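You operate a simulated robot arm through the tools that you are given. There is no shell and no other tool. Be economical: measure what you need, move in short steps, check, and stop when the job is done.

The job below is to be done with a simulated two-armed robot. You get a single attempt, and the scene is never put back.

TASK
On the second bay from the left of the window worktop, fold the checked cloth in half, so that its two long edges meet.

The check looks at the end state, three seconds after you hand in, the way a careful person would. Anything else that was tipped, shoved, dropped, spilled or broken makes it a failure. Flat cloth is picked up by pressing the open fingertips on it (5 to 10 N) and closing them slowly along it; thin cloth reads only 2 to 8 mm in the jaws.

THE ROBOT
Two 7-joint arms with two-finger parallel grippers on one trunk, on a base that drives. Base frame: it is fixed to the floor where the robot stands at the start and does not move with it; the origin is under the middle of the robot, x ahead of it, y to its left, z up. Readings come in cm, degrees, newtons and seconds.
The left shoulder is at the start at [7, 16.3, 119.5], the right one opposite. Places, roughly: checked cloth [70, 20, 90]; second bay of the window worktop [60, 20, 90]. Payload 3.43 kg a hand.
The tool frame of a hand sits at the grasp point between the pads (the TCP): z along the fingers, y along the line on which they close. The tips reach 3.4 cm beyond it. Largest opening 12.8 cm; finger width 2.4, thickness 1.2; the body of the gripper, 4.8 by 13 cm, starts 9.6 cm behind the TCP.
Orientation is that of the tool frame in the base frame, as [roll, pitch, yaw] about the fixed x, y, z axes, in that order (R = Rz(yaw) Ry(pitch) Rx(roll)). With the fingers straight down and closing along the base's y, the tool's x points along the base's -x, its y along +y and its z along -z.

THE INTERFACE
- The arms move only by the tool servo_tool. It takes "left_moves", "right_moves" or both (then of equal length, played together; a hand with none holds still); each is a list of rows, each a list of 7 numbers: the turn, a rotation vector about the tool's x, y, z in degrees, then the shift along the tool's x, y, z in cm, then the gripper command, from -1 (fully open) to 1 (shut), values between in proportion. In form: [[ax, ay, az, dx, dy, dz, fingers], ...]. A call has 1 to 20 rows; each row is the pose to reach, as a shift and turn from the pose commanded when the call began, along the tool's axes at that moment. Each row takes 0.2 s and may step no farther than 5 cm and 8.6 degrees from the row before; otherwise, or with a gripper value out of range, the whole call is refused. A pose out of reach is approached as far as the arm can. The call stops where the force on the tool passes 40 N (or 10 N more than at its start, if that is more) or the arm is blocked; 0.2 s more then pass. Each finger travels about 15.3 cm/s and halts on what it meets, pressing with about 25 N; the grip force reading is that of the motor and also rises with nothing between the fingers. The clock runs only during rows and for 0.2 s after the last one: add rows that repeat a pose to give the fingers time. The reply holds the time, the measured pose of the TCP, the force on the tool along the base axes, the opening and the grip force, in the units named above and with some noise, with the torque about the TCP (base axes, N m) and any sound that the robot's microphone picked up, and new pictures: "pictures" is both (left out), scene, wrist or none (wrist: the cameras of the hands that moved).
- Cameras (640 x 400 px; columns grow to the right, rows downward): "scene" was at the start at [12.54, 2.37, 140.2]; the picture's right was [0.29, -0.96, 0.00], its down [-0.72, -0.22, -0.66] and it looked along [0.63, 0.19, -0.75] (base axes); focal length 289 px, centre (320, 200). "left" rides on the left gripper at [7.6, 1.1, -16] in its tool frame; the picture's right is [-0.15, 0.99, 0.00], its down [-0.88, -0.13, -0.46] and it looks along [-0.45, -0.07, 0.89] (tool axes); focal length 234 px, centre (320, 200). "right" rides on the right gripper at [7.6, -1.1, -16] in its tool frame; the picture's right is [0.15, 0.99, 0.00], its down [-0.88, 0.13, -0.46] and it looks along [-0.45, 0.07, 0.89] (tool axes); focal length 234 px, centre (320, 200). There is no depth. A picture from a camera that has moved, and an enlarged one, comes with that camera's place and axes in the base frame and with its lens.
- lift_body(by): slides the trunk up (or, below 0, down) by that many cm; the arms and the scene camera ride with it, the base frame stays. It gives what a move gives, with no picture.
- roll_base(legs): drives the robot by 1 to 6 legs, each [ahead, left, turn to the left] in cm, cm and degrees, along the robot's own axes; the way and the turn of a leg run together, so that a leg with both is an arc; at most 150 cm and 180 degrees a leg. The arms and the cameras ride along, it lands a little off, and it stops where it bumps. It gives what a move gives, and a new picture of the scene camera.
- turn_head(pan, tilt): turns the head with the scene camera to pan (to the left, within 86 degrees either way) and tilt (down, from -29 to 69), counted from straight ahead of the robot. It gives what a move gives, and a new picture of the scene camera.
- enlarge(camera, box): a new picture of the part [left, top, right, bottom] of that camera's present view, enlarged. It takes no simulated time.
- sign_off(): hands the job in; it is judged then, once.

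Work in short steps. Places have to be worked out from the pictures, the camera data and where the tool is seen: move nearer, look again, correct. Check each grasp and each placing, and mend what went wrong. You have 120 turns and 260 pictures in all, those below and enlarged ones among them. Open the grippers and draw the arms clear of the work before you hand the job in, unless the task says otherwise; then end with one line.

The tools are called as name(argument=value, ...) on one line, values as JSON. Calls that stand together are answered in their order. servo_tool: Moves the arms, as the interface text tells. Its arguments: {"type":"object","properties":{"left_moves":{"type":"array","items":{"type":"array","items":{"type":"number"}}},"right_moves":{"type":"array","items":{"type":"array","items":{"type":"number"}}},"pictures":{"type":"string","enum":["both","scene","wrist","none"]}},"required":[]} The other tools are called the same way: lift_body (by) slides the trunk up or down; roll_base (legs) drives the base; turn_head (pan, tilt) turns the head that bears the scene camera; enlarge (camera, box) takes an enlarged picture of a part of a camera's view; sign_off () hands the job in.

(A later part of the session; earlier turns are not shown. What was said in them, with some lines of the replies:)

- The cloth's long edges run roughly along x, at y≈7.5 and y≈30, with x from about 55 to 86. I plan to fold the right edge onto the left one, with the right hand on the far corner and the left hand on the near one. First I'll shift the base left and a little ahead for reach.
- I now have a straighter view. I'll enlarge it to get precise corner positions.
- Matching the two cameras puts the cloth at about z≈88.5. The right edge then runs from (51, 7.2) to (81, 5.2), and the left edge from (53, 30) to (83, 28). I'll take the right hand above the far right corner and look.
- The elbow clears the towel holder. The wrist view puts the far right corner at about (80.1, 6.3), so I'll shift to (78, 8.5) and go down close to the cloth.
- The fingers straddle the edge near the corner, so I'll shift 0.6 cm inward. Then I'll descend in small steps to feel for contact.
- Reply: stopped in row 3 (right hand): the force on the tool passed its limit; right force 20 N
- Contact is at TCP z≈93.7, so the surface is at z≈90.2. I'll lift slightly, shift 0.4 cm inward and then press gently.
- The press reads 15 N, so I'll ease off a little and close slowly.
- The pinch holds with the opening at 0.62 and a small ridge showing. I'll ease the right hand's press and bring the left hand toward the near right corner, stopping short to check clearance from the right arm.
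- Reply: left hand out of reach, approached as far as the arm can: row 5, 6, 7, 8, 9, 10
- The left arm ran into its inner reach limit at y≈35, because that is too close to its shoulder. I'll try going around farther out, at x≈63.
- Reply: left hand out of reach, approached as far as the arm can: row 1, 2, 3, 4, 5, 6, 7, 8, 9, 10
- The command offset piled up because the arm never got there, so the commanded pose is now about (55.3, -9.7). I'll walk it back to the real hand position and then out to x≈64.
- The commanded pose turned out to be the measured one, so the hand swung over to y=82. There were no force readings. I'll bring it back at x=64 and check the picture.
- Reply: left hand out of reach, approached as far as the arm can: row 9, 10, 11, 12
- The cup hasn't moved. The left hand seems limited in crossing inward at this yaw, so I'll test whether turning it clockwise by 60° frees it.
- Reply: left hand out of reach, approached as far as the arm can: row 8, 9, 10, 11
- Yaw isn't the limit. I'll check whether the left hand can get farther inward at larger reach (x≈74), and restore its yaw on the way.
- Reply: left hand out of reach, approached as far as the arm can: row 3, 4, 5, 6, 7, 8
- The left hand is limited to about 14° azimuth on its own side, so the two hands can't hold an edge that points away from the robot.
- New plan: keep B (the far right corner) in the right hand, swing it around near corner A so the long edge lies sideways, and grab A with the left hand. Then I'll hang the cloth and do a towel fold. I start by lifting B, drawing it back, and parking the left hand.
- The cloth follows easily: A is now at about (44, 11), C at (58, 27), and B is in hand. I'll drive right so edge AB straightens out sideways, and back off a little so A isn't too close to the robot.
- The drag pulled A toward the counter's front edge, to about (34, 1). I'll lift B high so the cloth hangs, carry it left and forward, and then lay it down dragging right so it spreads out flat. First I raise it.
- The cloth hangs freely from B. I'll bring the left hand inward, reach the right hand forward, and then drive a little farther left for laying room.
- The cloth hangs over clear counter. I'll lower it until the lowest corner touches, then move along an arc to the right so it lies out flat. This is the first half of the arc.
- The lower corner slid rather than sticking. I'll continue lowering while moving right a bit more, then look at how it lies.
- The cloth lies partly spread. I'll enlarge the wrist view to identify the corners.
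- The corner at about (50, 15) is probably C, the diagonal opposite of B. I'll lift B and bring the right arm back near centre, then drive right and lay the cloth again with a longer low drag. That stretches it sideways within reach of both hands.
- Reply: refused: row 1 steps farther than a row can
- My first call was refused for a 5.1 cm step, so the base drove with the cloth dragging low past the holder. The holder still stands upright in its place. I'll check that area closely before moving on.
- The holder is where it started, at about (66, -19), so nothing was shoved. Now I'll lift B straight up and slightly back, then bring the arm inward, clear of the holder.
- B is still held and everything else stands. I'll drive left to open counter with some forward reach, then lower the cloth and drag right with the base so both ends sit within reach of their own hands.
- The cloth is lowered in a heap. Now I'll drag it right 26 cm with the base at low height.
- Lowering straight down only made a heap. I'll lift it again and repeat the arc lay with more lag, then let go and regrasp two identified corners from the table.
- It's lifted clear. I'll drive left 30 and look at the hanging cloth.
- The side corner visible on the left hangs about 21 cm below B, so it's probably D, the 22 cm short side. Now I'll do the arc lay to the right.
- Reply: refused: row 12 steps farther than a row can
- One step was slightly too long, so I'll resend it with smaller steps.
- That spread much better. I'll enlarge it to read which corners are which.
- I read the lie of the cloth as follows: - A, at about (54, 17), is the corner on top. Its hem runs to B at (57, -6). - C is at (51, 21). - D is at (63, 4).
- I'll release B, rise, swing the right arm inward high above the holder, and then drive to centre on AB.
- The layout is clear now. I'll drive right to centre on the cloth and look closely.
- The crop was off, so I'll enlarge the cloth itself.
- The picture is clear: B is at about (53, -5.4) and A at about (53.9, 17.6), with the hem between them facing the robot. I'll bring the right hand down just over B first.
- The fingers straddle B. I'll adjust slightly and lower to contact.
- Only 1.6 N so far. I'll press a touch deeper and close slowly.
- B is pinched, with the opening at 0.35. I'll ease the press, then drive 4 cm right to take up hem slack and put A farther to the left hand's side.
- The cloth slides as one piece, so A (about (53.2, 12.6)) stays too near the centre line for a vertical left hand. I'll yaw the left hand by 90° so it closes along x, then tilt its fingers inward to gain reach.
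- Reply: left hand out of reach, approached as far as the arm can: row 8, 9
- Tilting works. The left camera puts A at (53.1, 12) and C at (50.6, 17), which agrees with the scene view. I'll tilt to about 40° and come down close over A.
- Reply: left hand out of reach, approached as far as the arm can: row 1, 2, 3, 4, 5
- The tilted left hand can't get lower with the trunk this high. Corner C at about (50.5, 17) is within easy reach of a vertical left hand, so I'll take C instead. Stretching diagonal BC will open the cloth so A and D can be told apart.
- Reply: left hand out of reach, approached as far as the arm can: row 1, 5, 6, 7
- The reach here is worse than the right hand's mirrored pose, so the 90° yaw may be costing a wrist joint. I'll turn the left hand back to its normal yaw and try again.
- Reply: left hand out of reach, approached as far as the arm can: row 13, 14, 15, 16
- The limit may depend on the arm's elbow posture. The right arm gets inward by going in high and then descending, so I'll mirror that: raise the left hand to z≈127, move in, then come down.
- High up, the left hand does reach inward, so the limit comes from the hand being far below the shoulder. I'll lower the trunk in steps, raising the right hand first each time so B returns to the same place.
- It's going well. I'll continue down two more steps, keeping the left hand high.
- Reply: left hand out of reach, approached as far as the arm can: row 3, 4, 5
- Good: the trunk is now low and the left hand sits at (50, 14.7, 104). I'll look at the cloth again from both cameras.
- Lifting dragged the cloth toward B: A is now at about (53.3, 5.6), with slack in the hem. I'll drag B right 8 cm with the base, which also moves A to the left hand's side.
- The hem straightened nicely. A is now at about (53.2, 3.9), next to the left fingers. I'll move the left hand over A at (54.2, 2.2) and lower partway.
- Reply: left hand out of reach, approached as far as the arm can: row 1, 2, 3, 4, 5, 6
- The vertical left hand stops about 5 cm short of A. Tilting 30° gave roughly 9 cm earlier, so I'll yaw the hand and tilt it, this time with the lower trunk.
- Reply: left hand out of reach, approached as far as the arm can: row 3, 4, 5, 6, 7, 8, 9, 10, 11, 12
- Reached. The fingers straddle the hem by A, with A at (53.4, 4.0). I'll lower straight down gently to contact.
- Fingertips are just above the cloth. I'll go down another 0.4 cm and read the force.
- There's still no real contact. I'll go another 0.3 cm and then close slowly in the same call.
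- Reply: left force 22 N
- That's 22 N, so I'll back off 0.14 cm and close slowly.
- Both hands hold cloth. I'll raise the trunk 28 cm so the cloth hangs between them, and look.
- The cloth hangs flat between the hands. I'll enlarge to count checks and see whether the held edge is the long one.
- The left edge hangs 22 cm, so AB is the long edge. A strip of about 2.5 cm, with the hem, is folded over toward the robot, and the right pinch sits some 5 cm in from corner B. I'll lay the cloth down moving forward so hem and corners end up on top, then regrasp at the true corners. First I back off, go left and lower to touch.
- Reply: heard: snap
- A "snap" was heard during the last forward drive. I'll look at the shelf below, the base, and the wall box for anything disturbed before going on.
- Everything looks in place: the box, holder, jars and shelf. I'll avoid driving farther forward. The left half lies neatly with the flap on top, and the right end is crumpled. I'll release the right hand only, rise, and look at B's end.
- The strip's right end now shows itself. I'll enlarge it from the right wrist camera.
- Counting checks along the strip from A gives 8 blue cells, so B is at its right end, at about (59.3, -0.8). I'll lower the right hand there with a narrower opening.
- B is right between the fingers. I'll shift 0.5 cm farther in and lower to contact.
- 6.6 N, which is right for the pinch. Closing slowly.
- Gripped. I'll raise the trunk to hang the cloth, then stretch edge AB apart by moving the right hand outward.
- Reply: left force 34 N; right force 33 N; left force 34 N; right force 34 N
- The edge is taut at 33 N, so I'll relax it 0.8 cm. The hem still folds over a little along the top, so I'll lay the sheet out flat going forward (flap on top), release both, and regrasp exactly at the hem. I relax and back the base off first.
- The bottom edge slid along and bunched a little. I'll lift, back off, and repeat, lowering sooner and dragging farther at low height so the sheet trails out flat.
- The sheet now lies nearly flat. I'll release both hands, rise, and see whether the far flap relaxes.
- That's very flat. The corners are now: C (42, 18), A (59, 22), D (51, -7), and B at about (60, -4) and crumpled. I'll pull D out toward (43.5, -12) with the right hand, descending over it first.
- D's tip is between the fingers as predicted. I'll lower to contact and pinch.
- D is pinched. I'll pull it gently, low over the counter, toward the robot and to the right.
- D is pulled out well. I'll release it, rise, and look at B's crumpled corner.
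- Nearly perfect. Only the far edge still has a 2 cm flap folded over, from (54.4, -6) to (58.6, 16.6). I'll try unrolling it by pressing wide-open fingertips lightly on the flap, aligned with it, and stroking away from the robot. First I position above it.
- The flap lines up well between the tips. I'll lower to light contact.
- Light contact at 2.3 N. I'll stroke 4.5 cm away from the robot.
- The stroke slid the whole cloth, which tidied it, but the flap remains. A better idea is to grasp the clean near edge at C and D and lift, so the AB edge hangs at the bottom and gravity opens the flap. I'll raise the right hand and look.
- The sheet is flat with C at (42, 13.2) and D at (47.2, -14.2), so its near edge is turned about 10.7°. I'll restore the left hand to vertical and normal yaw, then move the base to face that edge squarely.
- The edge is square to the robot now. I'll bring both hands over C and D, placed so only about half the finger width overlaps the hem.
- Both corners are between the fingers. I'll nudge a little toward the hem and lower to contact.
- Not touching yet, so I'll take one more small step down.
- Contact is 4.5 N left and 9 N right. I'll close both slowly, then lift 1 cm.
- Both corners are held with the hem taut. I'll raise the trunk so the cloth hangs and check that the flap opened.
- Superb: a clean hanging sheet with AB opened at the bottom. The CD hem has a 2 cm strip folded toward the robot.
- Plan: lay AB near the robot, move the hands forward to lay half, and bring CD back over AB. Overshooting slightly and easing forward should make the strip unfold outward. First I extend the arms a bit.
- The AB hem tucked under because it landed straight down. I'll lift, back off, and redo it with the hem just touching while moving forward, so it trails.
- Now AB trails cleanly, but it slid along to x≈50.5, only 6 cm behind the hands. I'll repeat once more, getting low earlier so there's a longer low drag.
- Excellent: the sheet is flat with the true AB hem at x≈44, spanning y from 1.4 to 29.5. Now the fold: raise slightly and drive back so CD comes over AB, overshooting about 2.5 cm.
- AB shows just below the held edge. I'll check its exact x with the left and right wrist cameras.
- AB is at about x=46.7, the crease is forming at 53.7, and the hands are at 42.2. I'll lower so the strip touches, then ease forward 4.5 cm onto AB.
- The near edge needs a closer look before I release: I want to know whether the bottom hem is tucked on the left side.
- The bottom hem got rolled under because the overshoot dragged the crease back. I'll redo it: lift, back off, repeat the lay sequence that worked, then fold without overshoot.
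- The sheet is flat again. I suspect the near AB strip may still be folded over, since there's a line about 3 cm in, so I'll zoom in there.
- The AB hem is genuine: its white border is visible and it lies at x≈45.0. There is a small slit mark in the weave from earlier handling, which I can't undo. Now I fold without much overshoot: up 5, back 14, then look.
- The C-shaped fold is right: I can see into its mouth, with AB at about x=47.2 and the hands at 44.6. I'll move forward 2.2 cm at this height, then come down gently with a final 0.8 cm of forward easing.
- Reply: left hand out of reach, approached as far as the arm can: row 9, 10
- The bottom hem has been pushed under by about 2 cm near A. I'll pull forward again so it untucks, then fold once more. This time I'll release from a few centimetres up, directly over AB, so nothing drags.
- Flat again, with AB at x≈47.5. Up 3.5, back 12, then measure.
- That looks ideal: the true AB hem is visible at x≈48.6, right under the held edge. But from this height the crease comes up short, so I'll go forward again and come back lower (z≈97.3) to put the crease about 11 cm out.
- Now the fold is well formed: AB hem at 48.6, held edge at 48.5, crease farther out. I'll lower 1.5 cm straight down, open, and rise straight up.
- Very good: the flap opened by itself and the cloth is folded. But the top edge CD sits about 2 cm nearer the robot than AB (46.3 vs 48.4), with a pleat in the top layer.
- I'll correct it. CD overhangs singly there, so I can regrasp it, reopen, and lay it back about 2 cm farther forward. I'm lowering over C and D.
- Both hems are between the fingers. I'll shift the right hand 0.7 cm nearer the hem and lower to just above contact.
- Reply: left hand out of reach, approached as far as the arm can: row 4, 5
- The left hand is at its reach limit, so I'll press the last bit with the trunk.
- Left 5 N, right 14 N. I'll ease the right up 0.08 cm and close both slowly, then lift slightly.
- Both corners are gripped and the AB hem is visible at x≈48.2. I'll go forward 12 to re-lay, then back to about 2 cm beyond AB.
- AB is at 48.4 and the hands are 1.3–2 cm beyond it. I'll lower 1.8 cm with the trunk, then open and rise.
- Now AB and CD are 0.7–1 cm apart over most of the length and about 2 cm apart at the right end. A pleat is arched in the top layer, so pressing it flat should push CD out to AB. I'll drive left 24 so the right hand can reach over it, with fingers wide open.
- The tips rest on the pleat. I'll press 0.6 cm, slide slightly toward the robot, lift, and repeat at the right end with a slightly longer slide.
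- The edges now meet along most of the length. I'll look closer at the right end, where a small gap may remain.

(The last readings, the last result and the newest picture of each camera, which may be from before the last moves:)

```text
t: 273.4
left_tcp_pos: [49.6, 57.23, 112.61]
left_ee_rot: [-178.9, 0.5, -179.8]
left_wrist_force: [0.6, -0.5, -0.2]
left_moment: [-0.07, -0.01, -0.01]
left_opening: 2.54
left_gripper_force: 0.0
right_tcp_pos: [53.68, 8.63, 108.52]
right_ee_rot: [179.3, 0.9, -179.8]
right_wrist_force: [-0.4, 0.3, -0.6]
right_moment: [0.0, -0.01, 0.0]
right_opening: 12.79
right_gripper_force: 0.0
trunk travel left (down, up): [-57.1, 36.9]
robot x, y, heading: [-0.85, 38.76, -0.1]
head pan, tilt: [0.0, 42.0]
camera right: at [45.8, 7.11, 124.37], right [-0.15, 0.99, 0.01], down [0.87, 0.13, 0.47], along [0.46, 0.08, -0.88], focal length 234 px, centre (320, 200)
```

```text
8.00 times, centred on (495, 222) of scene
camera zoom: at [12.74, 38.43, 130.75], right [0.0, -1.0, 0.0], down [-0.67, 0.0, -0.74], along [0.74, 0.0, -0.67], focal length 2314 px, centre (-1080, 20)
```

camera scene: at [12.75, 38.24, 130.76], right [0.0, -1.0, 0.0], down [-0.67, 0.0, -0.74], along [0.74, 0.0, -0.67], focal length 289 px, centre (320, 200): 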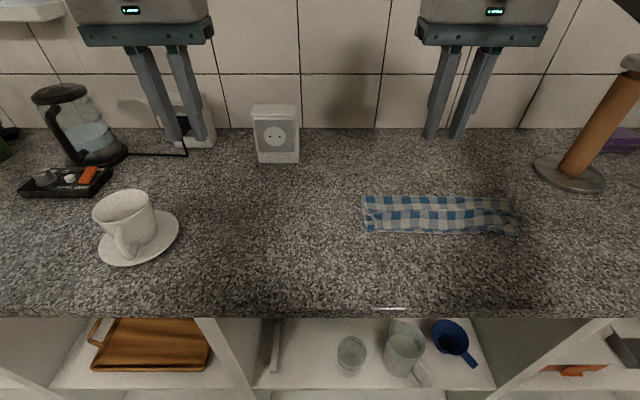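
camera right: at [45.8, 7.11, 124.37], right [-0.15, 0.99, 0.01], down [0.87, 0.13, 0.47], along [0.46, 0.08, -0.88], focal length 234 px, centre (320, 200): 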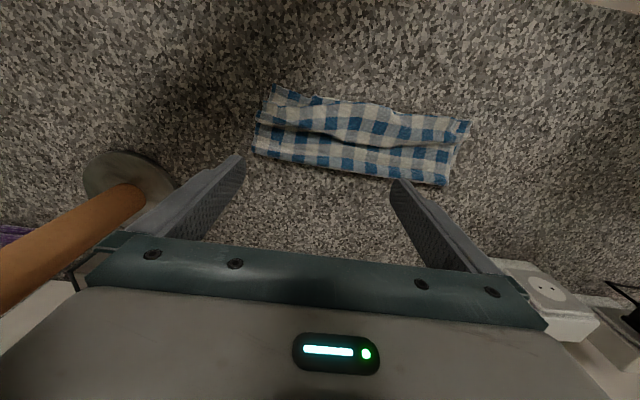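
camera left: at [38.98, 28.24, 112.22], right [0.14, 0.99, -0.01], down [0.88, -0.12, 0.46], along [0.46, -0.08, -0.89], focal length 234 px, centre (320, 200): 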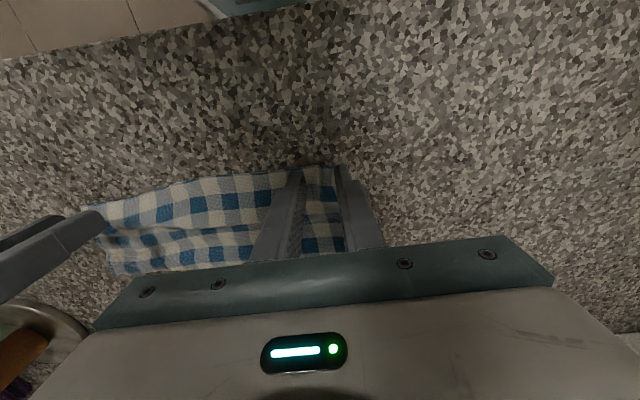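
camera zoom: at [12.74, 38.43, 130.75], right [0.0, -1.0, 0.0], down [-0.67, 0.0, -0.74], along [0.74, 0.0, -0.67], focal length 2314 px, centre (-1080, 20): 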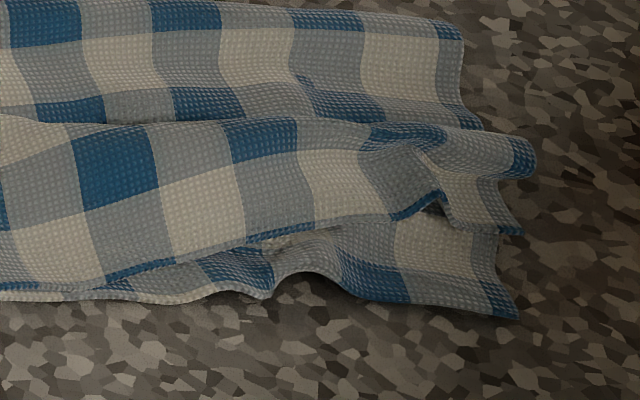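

A 2 cm gap remains only over the last 5 cm at the right end. One more gentle press there with closed fingertips, sliding D toward B, then rise.

servo_tool(right_moves=[[0, 0, 0, 0.6, -1.8, 3, 0], [0, 0, 0, 1.2, -3.6, 6, 0.6], [0, 0, 0, 1.8, -5.4, 9, 1], [0, 0, 0, 2.2, -6.6, 12, 1], [0, 0, 0, 2.2, -6.6, 13.8, 1], [0, 0, 0, 2.2, -6.6, 14.4, 1], [0, 0, 0, 2.8, -6.7, 14.5, 1], [0, 0, 0, 3.4, -6.8, 14.5, 1], [0, 0, 0, 4, -6.9, 14.5, 1], [0, 0, 0, 4.3, -6.9, 14.4, 1], [0, 0, 0, 4.3, -6.9, 12, 1], [0, 0, 0, 4.3, -6.9, 8, 1], [0, 0, 0, 4.3, -6.9, 4, 1], [0, 0, 0, 2.3, -6.9, 0, 1], [0, 0, 0, 2.3, -9, -2, 0.6]], pictures="none")

enlarge(camera="scene", box=[345, 180, 545, 250])

enlarge(camera="right", box=[240, 55, 560, 215])

```text
t: 276.6
left_tcp_pos: [49.59, 56.93, 112.6]
left_ee_rot: [-179.1, 0.6, -179.8]
left_wrist_force: [-0.6, -0.9, 0.5]
left_moment: [0.03, -0.06, 0.0]
left_opening: 2.58
left_gripper_force: 0.1
right_tcp_pos: [51.13, -0.78, 110.28]
right_ee_rot: [179.2, 1.0, -179.8]
right_wrist_force: [-0.6, 0.0, -0.4]
right_moment: [0.03, -0.03, -0.01]
right_opening: 2.55
right_gripper_force: 0.0
trunk travel left (down, up): [-57.1, 36.9]
robot x, y, heading: [-0.59, 38.0, 0.1]
head pan, tilt: [0.0, 42.0]
```

```text
3.20 times, centred on (445, 215) of scene
camera zoom: at [12.6, 38.11, 130.77], right [0.0, -1.0, 0.0], down [-0.67, 0.0, -0.74], along [0.74, 0.0, -0.67], focal length 926 px, centre (-80, 152)
```

zoom: 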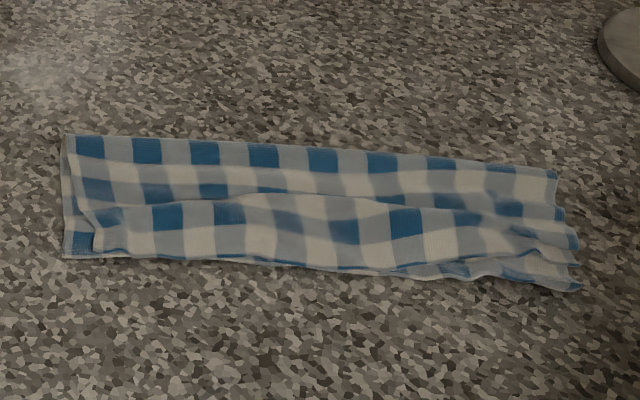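

```text
2.00 times, centred on (400, 135) of right
camera zoom: at [43.29, -2.23, 126.11], right [-0.15, 0.99, 0.01], down [0.87, 0.13, 0.47], along [0.47, 0.08, -0.88], focal length 468 px, centre (160, 330)
```

zoom: 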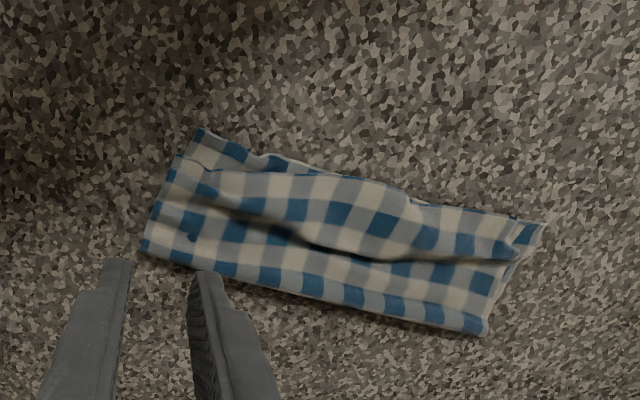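

The gap has narrowed and shows only at the very right tip. One last short press and slide there, then I clear out.

servo_tool(right_moves=[[0, 0, 0, 0.4, 1.4, 4, 1], [0, 0, 0, 0.9, 2.8, 8, 1], [0, 0, 0, 0.9, 2.8, 12, 1], [0, 0, 0, 0.9, 2.8, 15, 1], [0, 0, 0, 0.9, 2.8, 16, 1], [0, 0, 0, 1.4, 2.7, 16.2, 1], [0, 0, 0, 1.9, 2.6, 16.2, 1], [0, 0, 0, 2.4, 2.5, 16.2, 1], [0, 0, 0, 2.9, 2.4, 16.2, 1], [0, 0, 0, 2.9, 2.4, 15.5, 1], [0, 0, 0, 2.9, 2.4, 13, 1], [0, 0, 0, 2.9, 2.4, 9, 1], [0, 0, 0, 2.9, 2.4, 5, 1], [0, 0, 0, 2.9, 0, 1, 1], [0, 0, 0, 2.9, -3, -2, 0.3]], pictures="none")

enlarge(camera="scene", box=[345, 180, 545, 250])

enlarge(camera="right", box=[240, 55, 560, 215])

```text
t: 279.8
left_tcp_pos: [49.57, 57.08, 112.64]
left_ee_rot: [-179.1, 0.5, -179.8]
left_wrist_force: [-0.1, 0.4, -0.6]
left_moment: [0.03, 0.03, -0.03]
left_opening: 2.54
left_gripper_force: 0.1
right_tcp_pos: [48.37, -3.76, 112.22]
right_ee_rot: [179.2, 1.0, -179.8]
right_wrist_force: [-0.4, -0.2, 1.1]
right_moment: [0.01, 0.0, -0.01]
right_opening: 4.47
right_gripper_force: 0.0
trunk travel left (down, up): [-57.1, 36.9]
robot x, y, heading: [-0.78, 38.31, 0.2]
head pan, tilt: [0.0, 42.0]
```

```text
3.20 times, centred on (445, 215) of scene
camera zoom: at [12.65, 38.21, 130.76], right [0.0, -1.0, 0.0], down [-0.67, 0.0, -0.74], along [0.74, 0.0, -0.67], focal length 926 px, centre (-80, 152)
```

zoom: 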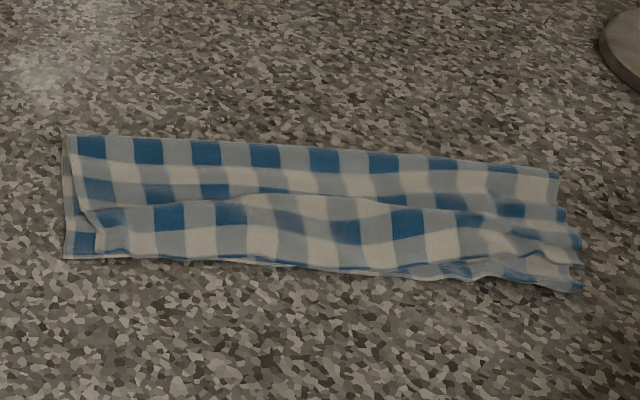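

```text
2.00 times, centred on (400, 135) of right
camera zoom: at [40.43, -5.29, 128.09], right [-0.15, 0.99, 0.01], down [0.87, 0.13, 0.47], along [0.47, 0.08, -0.88], focal length 468 px, centre (160, 330)
```

zoom: 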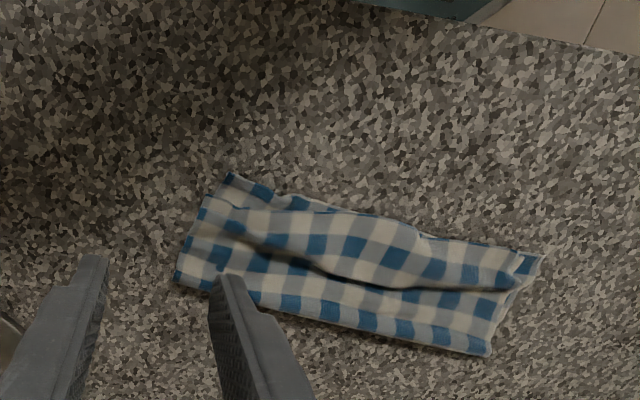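

The cloth is folded in half with the long edges together to within about 1–2 cm at one tip. I'll open both grippers fully, raise the hands and back off.

servo_tool(left_moves=[[0, 0, 0, 0, 0, -3, -0.5], [0, 0, 0, 0, 0, -6, -1], [0, 0, 0, 0, 0, -6, -1]], right_moves=[[0, 0, 0, 0, 0, -3, -0.5], [0, 0, 0, 0, 0, -6, -1], [0, 0, 0, 0, 0, -6, -1]], pictures="none")

roll_base(legs=[[-15, 0, 0]])

```text
t: 280.6
left_tcp_pos: [49.77, 57.09, 118.64]
left_ee_rot: [-179.2, 0.4, -179.7]
left_wrist_force: [-0.3, -0.3, -0.4]
left_moment: [0.0, -0.03, 0.01]
left_opening: 12.76
left_gripper_force: 0.0
right_tcp_pos: [48.34, -3.86, 118.2]
right_ee_rot: [179.2, 0.9, -179.8]
right_wrist_force: [-0.4, -0.4, 0.2]
right_moment: [0.04, 0.0, 0.01]
right_opening: 12.77
right_gripper_force: 0.1
trunk travel left (down, up): [-57.1, 36.9]
robot x, y, heading: [-0.36, 37.97, 0.0]
head pan, tilt: [0.0, 42.0]
```

```text
t: 282.0
left_tcp_pos: [34.54, 57.17, 118.69]
left_ee_rot: [-179.1, 0.3, -179.8]
left_wrist_force: [-0.2, 0.3, 0.0]
left_moment: [0.04, -0.03, 0.01]
left_opening: 12.83
left_gripper_force: 0.0
right_tcp_pos: [33.29, -3.83, 118.18]
right_ee_rot: [179.2, 0.8, -179.8]
right_wrist_force: [-0.7, 0.1, 0.8]
right_moment: [0.02, 0.0, -0.02]
right_opening: 12.79
right_gripper_force: 0.1
trunk travel left (down, up): [-57.1, 36.9]
robot x, y, heading: [-15.62, 37.92, 0.2]
head pan, tilt: [0.0, 42.0]
camera scene: at [-2.29, 38.22, 130.75], right [0.0, -1.0, 0.0], down [-0.67, 0.0, -0.74], along [0.74, 0.0, -0.67], focal length 289 px, centre (320, 200)
```

scene: 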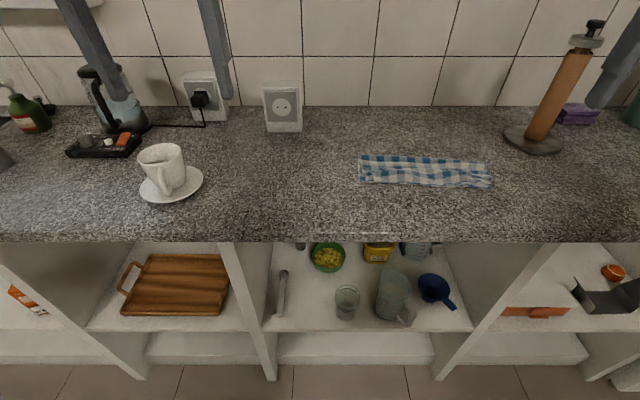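

The fold lies on the second bay, everything else stands where it was, and the arms are clear. Handing in.

sign_off()

```text
The job is handed in.
```

I handed in the checked cloth folded in half on the second bay, but the fold isn't perfect: the long edges meet along most of their length, gap about 2 cm at the right tip, the top layer keeps a slight pleat, and the cloth has small slit marks that first showed after a "snap" while I was handling it; nothing else looked moved or tipped.
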